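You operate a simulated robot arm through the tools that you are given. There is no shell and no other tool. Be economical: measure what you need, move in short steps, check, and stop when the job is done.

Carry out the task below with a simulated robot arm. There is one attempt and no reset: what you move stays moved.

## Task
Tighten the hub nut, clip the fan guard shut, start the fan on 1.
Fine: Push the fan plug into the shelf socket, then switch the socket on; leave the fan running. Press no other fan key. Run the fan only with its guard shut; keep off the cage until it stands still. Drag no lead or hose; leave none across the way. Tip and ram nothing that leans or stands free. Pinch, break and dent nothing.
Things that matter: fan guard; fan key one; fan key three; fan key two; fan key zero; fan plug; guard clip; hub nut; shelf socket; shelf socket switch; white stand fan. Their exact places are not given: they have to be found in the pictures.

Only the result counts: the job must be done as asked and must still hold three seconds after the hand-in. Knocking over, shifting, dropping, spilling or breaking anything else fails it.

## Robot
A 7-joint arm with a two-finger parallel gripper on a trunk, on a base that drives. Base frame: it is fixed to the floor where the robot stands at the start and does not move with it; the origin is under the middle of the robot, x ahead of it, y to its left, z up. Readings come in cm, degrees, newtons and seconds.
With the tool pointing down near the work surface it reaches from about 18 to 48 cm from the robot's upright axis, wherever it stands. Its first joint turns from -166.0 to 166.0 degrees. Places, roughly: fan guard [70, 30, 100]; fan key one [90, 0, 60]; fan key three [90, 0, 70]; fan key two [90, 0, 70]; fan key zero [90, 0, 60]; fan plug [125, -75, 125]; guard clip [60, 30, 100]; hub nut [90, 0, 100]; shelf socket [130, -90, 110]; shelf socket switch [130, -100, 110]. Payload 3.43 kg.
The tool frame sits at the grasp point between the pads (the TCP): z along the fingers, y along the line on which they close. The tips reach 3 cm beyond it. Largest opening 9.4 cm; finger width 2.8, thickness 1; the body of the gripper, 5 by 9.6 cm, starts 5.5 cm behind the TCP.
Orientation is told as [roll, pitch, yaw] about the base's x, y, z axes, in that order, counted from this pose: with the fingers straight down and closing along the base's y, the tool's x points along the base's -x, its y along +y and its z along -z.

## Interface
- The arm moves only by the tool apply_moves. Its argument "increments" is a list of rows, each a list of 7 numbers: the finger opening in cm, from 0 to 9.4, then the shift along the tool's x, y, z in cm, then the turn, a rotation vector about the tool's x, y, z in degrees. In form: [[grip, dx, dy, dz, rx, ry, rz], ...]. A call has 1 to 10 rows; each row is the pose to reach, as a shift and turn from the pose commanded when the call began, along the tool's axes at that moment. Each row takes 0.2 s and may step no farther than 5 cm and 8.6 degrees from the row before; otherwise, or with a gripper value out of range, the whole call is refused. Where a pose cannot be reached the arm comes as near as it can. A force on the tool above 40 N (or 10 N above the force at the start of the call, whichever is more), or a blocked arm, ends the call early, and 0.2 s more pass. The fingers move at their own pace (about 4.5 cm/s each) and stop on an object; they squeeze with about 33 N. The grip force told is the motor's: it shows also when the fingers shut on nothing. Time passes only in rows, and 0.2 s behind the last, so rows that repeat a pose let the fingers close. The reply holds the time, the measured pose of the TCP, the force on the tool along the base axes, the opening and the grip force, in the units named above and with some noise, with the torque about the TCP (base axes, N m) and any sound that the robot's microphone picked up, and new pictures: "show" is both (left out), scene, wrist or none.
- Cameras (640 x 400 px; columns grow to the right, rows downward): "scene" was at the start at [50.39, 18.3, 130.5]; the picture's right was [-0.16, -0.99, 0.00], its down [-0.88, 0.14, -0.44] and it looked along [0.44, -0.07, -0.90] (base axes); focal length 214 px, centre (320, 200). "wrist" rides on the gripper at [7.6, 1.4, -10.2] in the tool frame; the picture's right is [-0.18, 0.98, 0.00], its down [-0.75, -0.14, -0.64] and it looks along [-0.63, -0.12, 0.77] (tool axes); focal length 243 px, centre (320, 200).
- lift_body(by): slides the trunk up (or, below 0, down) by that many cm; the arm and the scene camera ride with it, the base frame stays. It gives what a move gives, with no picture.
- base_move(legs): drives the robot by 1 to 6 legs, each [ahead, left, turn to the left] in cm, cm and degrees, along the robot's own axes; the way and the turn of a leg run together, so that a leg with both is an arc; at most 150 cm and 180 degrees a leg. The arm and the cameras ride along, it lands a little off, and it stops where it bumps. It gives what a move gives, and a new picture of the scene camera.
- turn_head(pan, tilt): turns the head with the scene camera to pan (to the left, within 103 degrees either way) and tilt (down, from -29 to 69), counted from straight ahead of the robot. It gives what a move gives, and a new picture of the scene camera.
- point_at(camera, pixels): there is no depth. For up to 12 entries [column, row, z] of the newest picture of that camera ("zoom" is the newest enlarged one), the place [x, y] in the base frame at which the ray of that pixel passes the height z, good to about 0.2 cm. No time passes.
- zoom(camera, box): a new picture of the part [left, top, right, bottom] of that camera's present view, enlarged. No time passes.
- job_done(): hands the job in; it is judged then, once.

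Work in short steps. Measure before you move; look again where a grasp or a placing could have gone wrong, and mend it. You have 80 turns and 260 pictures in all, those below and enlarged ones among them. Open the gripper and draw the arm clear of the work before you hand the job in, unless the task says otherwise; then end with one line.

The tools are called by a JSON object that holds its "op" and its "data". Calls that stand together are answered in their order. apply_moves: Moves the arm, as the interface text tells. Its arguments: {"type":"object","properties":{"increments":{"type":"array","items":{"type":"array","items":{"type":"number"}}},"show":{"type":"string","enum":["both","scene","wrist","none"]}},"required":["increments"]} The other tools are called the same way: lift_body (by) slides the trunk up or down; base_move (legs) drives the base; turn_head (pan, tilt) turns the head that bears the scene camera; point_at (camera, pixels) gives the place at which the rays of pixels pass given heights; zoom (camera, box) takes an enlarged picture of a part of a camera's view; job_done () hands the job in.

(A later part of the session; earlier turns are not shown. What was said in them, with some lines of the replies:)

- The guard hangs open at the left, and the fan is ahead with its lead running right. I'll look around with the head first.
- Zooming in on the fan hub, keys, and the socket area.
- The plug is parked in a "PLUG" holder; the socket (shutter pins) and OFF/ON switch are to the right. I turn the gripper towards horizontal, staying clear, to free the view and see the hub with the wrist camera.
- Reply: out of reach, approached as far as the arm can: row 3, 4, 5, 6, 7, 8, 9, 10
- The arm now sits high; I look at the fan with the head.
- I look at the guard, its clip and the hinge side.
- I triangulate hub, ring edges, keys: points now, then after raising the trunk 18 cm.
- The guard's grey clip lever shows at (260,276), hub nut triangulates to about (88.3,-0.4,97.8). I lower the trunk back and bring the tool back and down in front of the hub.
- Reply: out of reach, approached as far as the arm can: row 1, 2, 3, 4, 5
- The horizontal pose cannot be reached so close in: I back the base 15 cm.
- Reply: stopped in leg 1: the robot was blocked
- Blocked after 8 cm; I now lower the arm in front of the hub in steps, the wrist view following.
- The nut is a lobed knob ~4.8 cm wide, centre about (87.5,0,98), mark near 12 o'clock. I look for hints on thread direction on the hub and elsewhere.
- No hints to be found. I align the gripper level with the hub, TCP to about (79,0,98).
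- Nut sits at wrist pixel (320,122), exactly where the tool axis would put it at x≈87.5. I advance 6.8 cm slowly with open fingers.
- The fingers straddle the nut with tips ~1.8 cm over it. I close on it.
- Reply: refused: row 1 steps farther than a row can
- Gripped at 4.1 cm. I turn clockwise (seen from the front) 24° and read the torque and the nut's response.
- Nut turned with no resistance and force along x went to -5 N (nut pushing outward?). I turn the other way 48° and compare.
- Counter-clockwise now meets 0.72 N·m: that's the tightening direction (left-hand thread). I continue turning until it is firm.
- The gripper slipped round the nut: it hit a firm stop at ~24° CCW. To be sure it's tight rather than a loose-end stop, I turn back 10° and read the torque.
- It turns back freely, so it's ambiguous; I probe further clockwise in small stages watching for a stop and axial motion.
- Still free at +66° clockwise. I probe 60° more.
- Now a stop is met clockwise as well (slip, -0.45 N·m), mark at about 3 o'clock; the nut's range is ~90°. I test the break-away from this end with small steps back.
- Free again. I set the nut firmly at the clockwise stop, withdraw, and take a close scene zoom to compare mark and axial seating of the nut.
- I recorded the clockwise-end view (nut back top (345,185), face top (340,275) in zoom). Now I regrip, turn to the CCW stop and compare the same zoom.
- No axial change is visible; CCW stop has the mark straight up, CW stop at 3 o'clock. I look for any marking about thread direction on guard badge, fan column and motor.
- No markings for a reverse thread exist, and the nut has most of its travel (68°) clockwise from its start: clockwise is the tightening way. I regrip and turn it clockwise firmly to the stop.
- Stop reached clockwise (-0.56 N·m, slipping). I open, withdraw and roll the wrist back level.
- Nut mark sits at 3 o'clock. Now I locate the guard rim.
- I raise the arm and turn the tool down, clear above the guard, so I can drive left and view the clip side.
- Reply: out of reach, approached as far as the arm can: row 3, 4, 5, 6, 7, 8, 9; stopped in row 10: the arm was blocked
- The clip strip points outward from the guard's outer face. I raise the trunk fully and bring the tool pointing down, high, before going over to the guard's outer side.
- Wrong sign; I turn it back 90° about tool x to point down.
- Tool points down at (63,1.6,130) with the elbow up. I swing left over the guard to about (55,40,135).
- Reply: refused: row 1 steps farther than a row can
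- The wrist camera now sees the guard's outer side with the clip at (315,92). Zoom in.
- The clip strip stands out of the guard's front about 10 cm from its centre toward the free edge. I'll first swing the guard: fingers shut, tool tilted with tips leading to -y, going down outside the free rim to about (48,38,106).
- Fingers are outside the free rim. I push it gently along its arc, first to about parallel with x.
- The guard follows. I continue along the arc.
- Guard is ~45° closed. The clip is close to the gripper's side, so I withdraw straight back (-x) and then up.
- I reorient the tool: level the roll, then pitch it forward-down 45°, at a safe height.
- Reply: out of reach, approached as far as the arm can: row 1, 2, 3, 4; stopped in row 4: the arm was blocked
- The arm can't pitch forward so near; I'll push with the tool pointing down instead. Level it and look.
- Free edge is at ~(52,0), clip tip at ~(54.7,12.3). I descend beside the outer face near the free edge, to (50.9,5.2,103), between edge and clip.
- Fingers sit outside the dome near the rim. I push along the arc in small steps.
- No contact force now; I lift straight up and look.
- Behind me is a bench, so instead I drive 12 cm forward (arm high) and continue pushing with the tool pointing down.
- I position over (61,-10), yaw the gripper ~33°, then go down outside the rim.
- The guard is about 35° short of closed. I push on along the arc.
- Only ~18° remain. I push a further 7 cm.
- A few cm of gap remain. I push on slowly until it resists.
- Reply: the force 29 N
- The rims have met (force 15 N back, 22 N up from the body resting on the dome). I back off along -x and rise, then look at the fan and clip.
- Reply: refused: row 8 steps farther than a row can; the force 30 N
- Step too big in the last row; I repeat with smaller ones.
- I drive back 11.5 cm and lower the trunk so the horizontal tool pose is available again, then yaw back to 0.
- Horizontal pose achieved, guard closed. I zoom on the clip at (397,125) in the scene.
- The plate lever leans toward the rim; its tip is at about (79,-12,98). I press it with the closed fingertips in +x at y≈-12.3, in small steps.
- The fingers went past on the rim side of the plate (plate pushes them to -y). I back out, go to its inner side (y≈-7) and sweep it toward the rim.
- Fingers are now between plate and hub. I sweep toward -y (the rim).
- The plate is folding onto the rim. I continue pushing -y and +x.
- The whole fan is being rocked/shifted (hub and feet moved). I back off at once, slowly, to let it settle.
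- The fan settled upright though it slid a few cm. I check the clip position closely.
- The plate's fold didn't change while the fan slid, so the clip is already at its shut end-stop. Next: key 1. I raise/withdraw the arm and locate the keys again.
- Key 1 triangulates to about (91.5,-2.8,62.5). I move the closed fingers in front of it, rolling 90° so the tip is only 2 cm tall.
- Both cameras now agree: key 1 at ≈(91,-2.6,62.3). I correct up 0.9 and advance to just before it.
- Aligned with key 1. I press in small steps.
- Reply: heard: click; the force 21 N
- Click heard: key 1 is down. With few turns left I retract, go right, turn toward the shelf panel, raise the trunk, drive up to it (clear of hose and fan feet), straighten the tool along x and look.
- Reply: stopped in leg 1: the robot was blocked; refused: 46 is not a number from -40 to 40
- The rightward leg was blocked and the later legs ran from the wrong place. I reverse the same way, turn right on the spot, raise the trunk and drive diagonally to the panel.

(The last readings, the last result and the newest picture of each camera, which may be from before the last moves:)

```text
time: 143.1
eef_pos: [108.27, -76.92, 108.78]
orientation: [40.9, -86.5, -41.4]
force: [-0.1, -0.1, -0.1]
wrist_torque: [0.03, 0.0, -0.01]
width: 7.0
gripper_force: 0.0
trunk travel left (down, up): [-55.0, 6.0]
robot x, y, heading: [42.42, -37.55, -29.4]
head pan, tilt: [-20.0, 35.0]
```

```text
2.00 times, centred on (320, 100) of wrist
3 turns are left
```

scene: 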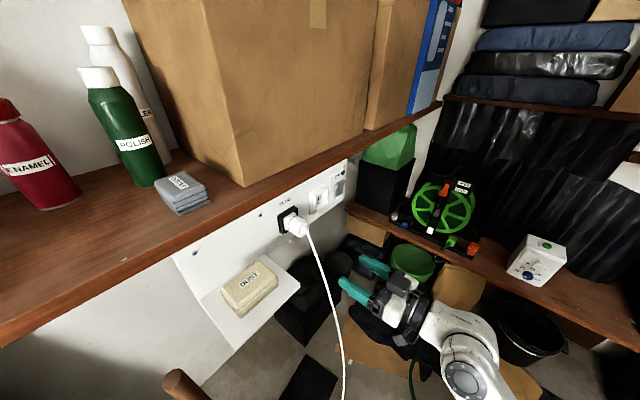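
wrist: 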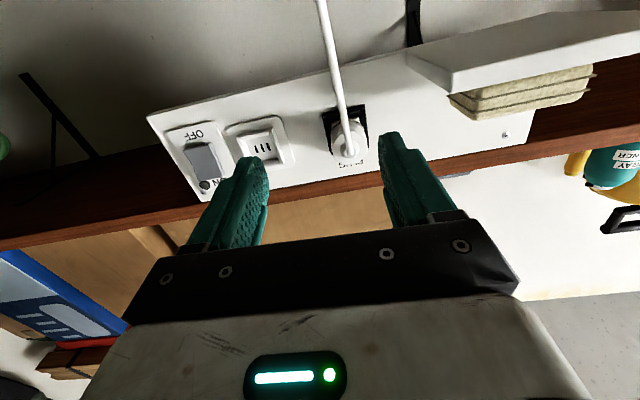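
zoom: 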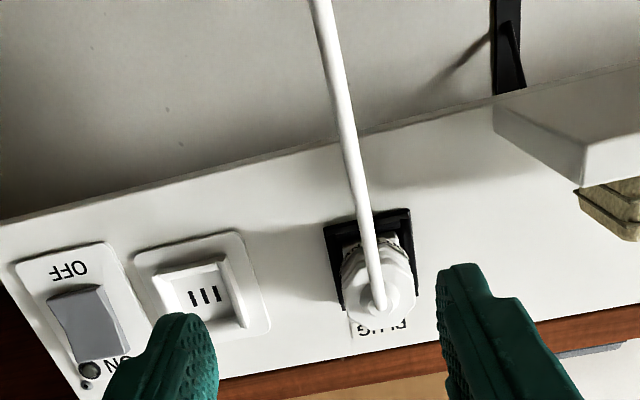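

The panel is in view: plug rear (345,150), socket (262,148), switch (204,161) in the wrist picture; they work out to z≈114, with y≈-75.4, -87 and -96.5. I measure with the scene camera, grip the plug with the fingers either side, draw it straight out and hold it before the socket.

{"op": "point_at", "data": {"camera": "scene", "pixels": [[318.5, 201.5, 113], [318.5, 201.5, 115], [300, 227.5, 113], [300, 227.5, 115], [339, 189, 113], [339, 189, 115]]}}

{"op": "apply_moves", "data": {"increments": [[7, -2.9, 0.9, 0.5, 0, 0, 0], [7, -5.4, 1.75, 1.5, 0, 0, 0], [7, -5.5, 1.76, 6, 0, 0, 0], [7, -5.6, 1.76, 10, 0, 0, 0], [7, -5.65, 1.76, 13, 0, 0, 0], [7, -5.73, 1.76, 14.9, 0, 0, 0]], "show": "wrist"}}

{"op": "apply_moves", "data": {"increments": [[2, 0, 0, 0, 0, 0, 0], [2, 0, 0, 0, 0, 0, 0], [2, 0, 0, 0, 0, 0, 0], [2, 0, 0, 0, 0, 0, 0], [2, 0, 0, 0, 0, 0, 0]], "show": "wrist"}}

{"op": "apply_moves", "data": {"increments": [[2, 0, 0, -2, 0, 0, 0], [2, 0, 0, -4, 0, 0, 0], [2, 0, 0, -6, 0, 0, 0], [2, 0, 0, -8, 0, 0, 0], [2, -0.25, -4, -8, 0, 0, 0], [2, -0.5, -8, -8, 0, 0, 0], [2, -0.78, -11.88, -7.9, 0, 0, 0]], "show": "both"}}

{"op": "zoom", "data": {"camera": "wrist", "box": [200, 60, 440, 210]}}

{"op": "zoom", "data": {"camera": "scene", "box": [260, 150, 420, 270]}}

```text
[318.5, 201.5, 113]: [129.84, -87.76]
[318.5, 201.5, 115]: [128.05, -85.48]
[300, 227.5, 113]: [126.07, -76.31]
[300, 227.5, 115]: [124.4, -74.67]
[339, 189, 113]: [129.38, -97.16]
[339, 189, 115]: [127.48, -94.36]
```

```text
time: 144.5
eef_pos: [123.58, -75.68, 114.03]
orientation: [40.0, -86.6, -40.5]
force: [-0.4, -0.7, -1.0]
wrist_torque: [0.0, 0.02, 0.01]
width: 6.98
gripper_force: 0.1
trunk travel left (down, up): [-55.0, 6.0]
robot x, y, heading: [42.64, -37.27, -29.7]
head pan, tilt: [-20.0, 35.0]
```

wrist: 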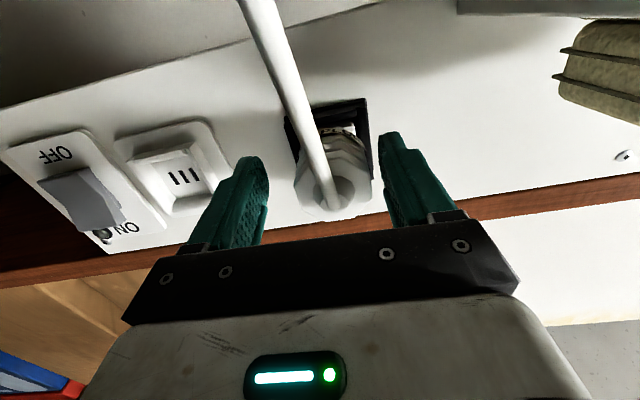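

```text
time: 145.7
eef_pos: [123.49, -75.53, 113.92]
orientation: [40.9, -86.6, -41.3]
force: [-0.1, 3.5, 0.8]
wrist_torque: [-0.05, -0.05, 0.3]
width: 4.47
gripper_force: 33.3
trunk travel left (down, up): [-55.0, 6.0]
robot x, y, heading: [42.23, -37.48, -29.5]
head pan, tilt: [-20.0, 35.0]
```

wrist: 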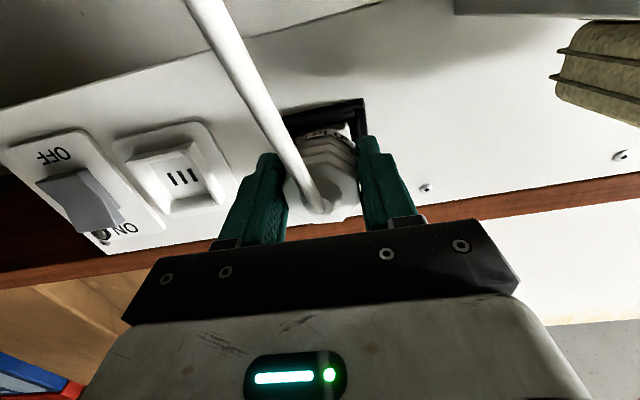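

```text
time: 147.3
eef_pos: [115.3, -87.45, 114.84]
orientation: [40.7, -86.4, -41.0]
force: [0.3, 0.5, -0.7]
wrist_torque: [0.02, 0.02, 0.01]
width: 4.44
gripper_force: 33.1
trunk travel left (down, up): [-55.0, 6.0]
robot x, y, heading: [42.72, -37.33, -29.6]
head pan, tilt: [-20.0, 35.0]
```

scene: 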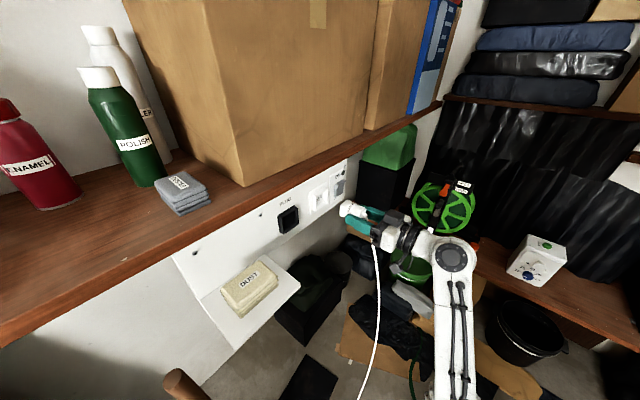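
wrist: 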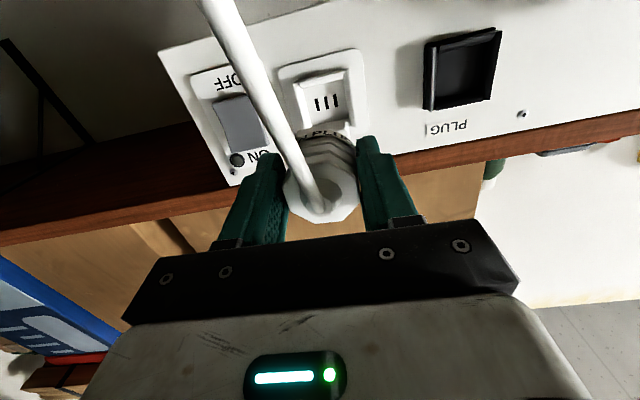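

```text
2.67 times, centred on (320, 135) of wrist
```

zoom: 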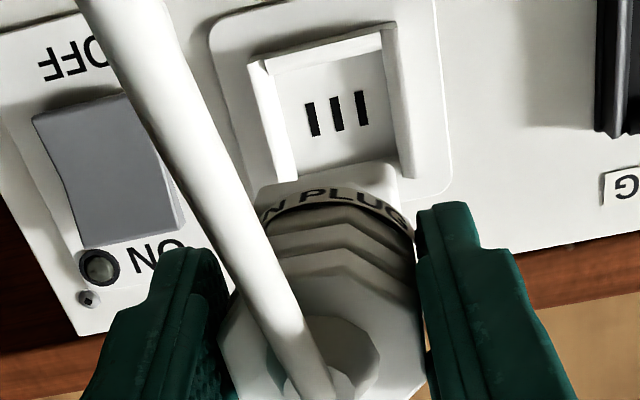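

```text
3.33 times, centred on (340, 210) of scene
2 turns are left
```

zoom: 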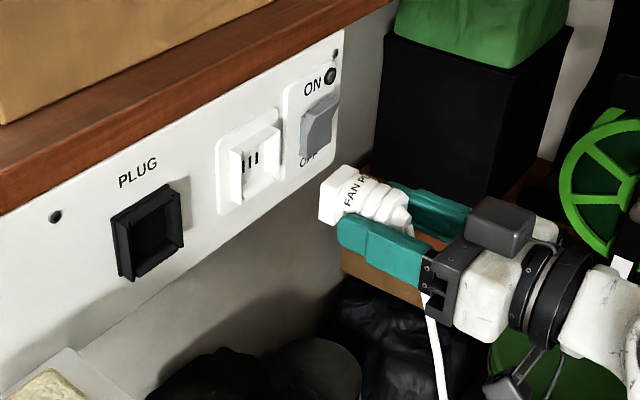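

The plug is free and lines up with the socket to within ~2 mm. I push it straight in, release, back off, edge the base closer, and press the switch's raised upper (ON) end.

{"op": "apply_moves", "data": {"increments": [[2, 0.35, 0.2, 0, 0, 0, 0], [2, 0.21, 0.23, 3, 0, 0, 0], [2, 0.07, 0.25, 6, 0, 0, 0], [2, 0.0, 0.27, 7.5, 0, 0, 0], [2, -0.03, 0.27, 8.2, 0, 0, 0], [2, -0.05, 0.28, 8.7, 0, 0, 0], [2, -0.07, 0.28, 9.2, 0, 0, 0]], "show": "wrist"}}

{"op": "apply_moves", "data": {"increments": [[7, 0, 0, 0, 0, 0, 0], [7, 0, 0, 0, 0, 0, 0], [7, 0, 0, 0, 0, 0, 0], [7, 0, 0, -4, 0, 0, 0], [7, 0, 0, -8, 0, 0, 0], [7, 0, 0, -12.5, 0, 0, 0]], "show": "both"}}

{"op": "base_move", "data": {"legs": [[5.3, 0.7, 0]]}}

{"op": "apply_moves", "data": {"increments": [[0, -0.8, -3.2, 0, 0, 0, 0], [0, -1.7, -6.5, 0, 0, 0, 0], [0, -1.7, -6.5, 3.3, 0, 0, 0], [0, -1.7, -6.5, 3.3, 0, 0, 0]], "show": "wrist"}}

{"op": "apply_moves", "data": {"increments": [[0, 0, 0, 1.5, 0, 0, 0], [0, 0, 0, 3, 0, 0, 0], [0, 0, 0, 4, 0, 0, 0], [0, 0, 0, 4.6, 0, 0, 0], [0, 0, 0, 5.1, 0, 0, 0], [0, 0, 0, 5.6, 0, 0, 0]], "show": "wrist"}}

{"op": "apply_moves", "data": {"increments": [[0, 0, 0, -4, 0, 0, 0], [0, 0, 0, -8, 0, 0, 0]], "show": "both"}}

{"op": "zoom", "data": {"camera": "wrist", "box": [160, 20, 480, 220]}}

{"op": "zoom", "data": {"camera": "scene", "box": [240, 130, 440, 270]}}

```text
time: 148.9
eef_pos: [124.59, -86.96, 114.4]
orientation: [42.5, -86.5, -42.8]
force: [-23.3, 12.1, 1.0]
wrist_torque: [0.32, -0.28, 0.35]
width: 4.25
gripper_force: 32.6
trunk travel left (down, up): [-55.0, 6.0]
robot x, y, heading: [42.09, -37.56, -29.2]
head pan, tilt: [-20.0, 35.0]
```

wrist: 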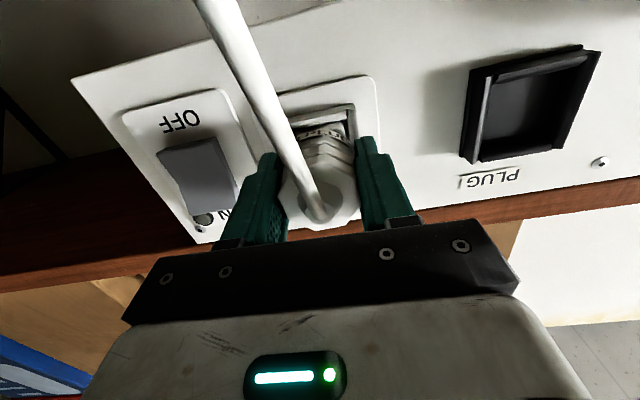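

```text
time: 150.3
eef_pos: [112.22, -87.12, 115.0]
orientation: [40.9, -86.4, -41.4]
force: [-0.3, 0.4, -0.5]
wrist_torque: [-0.05, -0.02, 0.02]
width: 7.0
gripper_force: 0.0
trunk travel left (down, up): [-55.0, 6.0]
robot x, y, heading: [42.55, -37.61, -29.6]
head pan, tilt: [-20.0, 35.0]
```

scene: 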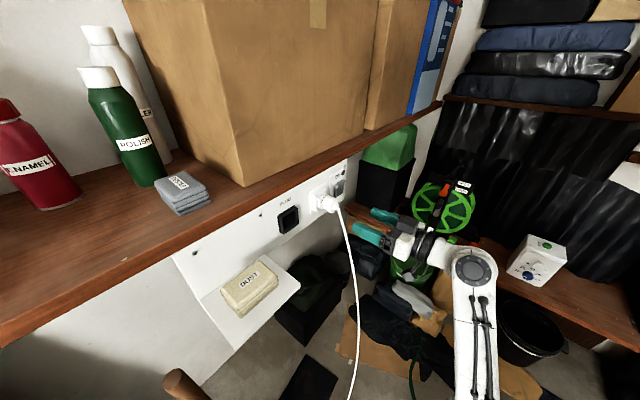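
wrist: 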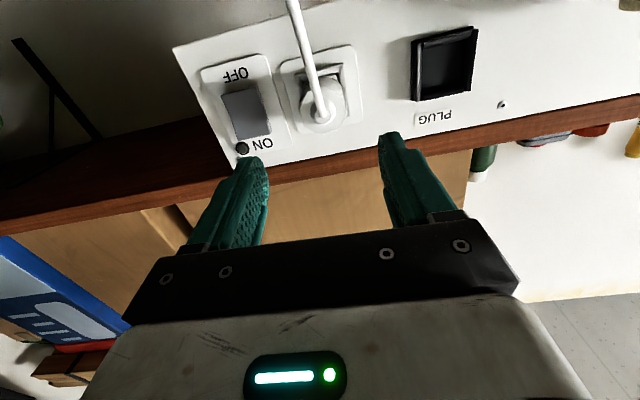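

```text
time: 151.3
eef_pos: [117.11, -89.31, 114.91]
orientation: [40.9, -86.5, -41.4]
force: [0.3, 0.3, -0.2]
wrist_torque: [-0.02, 0.0, -0.01]
width: 6.98
gripper_force: 0.1
trunk travel left (down, up): [-55.0, 6.0]
robot x, y, heading: [47.71, -39.25, -29.4]
head pan, tilt: [-20.0, 35.0]
```

scene: 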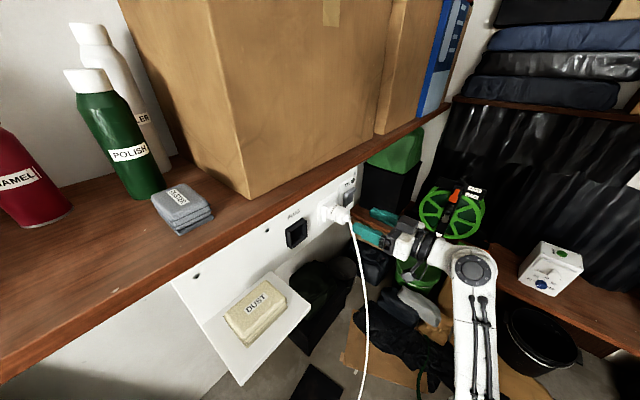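

```text
time: 152.3
eef_pos: [120.37, -95.92, 116.27]
orientation: [40.4, -86.5, -40.9]
force: [-0.3, -1.2, -0.4]
wrist_torque: [0.0, 0.03, 0.02]
width: 0.01
gripper_force: 15.8
trunk travel left (down, up): [-55.0, 6.0]
robot x, y, heading: [47.3, -39.54, -29.5]
head pan, tilt: [-20.0, 35.0]
```

wrist: 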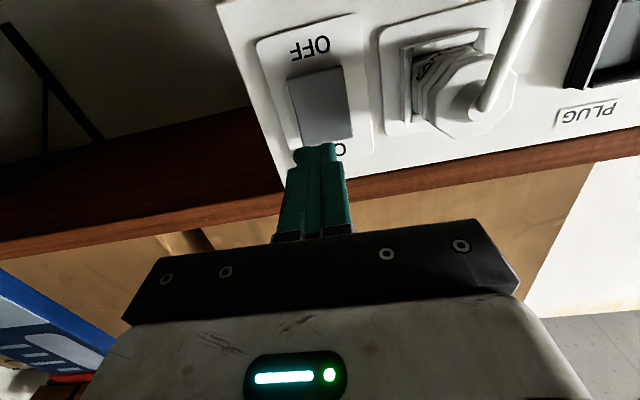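

```text
time: 153.5
eef_pos: [125.01, -95.92, 115.89]
orientation: [40.1, -86.4, -40.8]
force: [-11.5, 6.1, 2.3]
wrist_torque: [-0.07, -0.23, 0.23]
width: 0.0
gripper_force: 33.6
trunk travel left (down, up): [-55.0, 6.0]
robot x, y, heading: [47.53, -39.27, -29.4]
head pan, tilt: [-20.0, 35.0]
heard: click
stopped in row 5: the force on the tool passed its limit at 51 N (the readings are from after the stop); the commanded pose is now the measured one
```

wrist: 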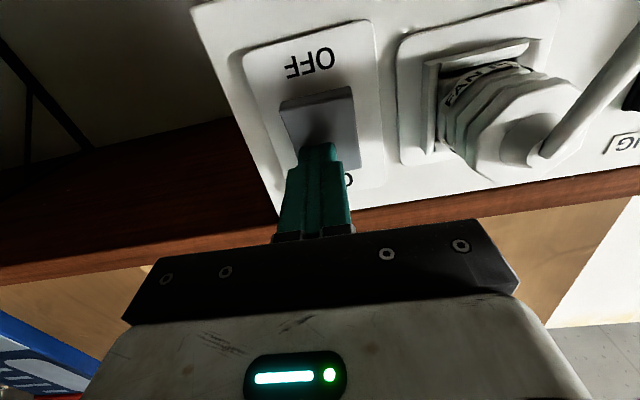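

```text
time: 154.1
eef_pos: [117.28, -95.73, 115.87]
orientation: [40.2, -86.3, -40.8]
force: [-0.5, -0.5, -0.2]
wrist_torque: [0.02, -0.01, -0.03]
width: 0.0
gripper_force: 33.4
trunk travel left (down, up): [-55.0, 6.0]
robot x, y, heading: [47.46, -39.74, -29.6]
head pan, tilt: [-20.0, 35.0]
```

scene: 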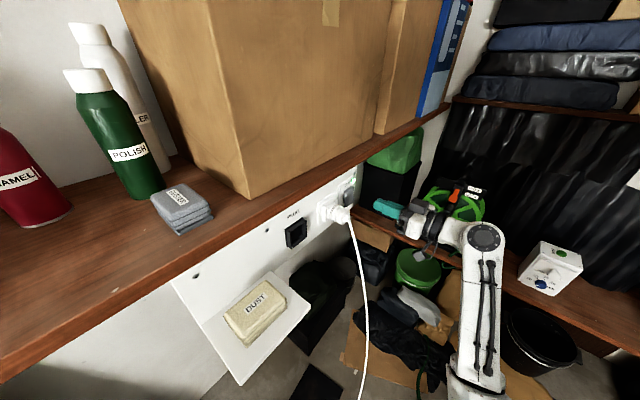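
wrist: 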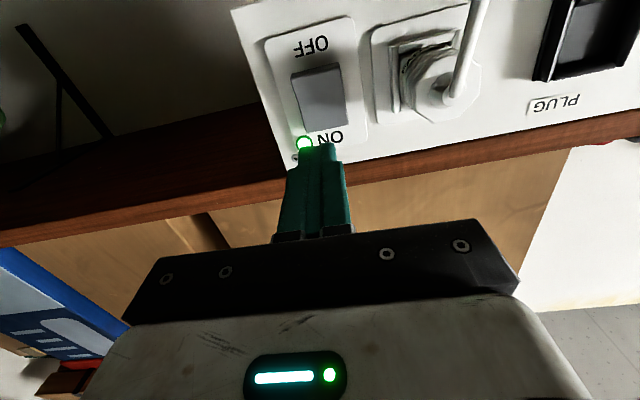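

```text
2.00 times, centred on (320, 120) of wrist
```

zoom: 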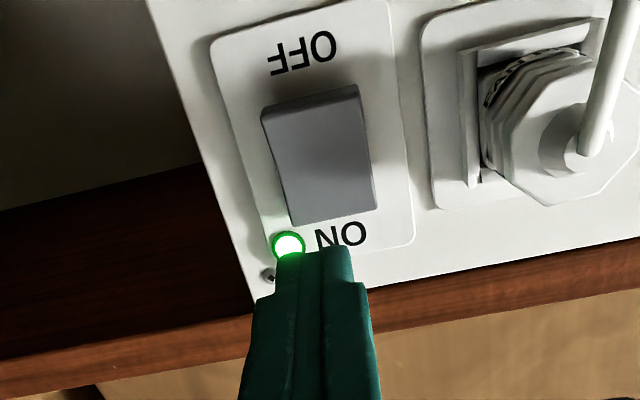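

```text
2.86 times, centred on (340, 200) of scene
1 turns are left
```

zoom: 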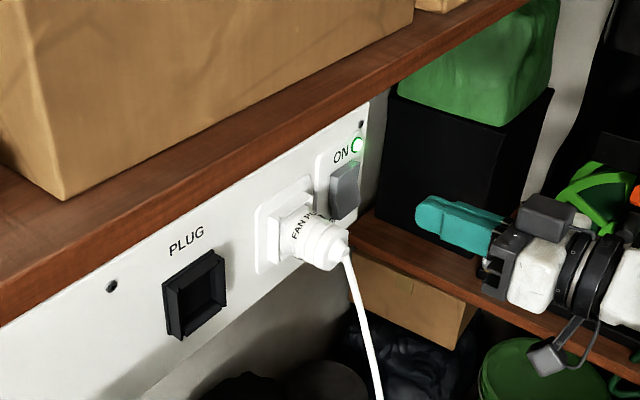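

The plug is in and the socket switch is on with its lamp lit. I open the gripper, draw the arm clear and hand in.

{"op": "apply_moves", "data": {"increments": [[5, 0, 0, -3, 0, 0, 0], [5, 0, -1, -6, 0, 0, 0], [5, 0, -2, -9, 0, 0, 0], [5, 0, -2, -9, 0, 0, 0]], "show": "none"}}

{"op": "job_done", "data": {}}

```text
time: 155.1
eef_pos: [108.27, -97.83, 116.19]
orientation: [39.8, -86.3, -40.6]
force: [-0.1, -0.2, -0.4]
wrist_torque: [0.01, -0.02, -0.01]
width: 5.01
gripper_force: 0.1
trunk travel left (down, up): [-55.0, 6.0]
robot x, y, heading: [47.38, -39.33, -29.3]
head pan, tilt: [-20.0, 35.0]
```

```text
The job is handed in.
```

I handed the job in with every step done, but I never saw or heard the fan running. The nut is at its clockwise stop, but which way tightens it was a guess. The guard is shut with its clip folded to its stop, key 1 clicked, the plug is in the socket, and the switch is on with its lamp lit. The fan slid a few cm and turned while I pressed the clip, and the base was stopped by something unseen on two moves (backing up, then going right).
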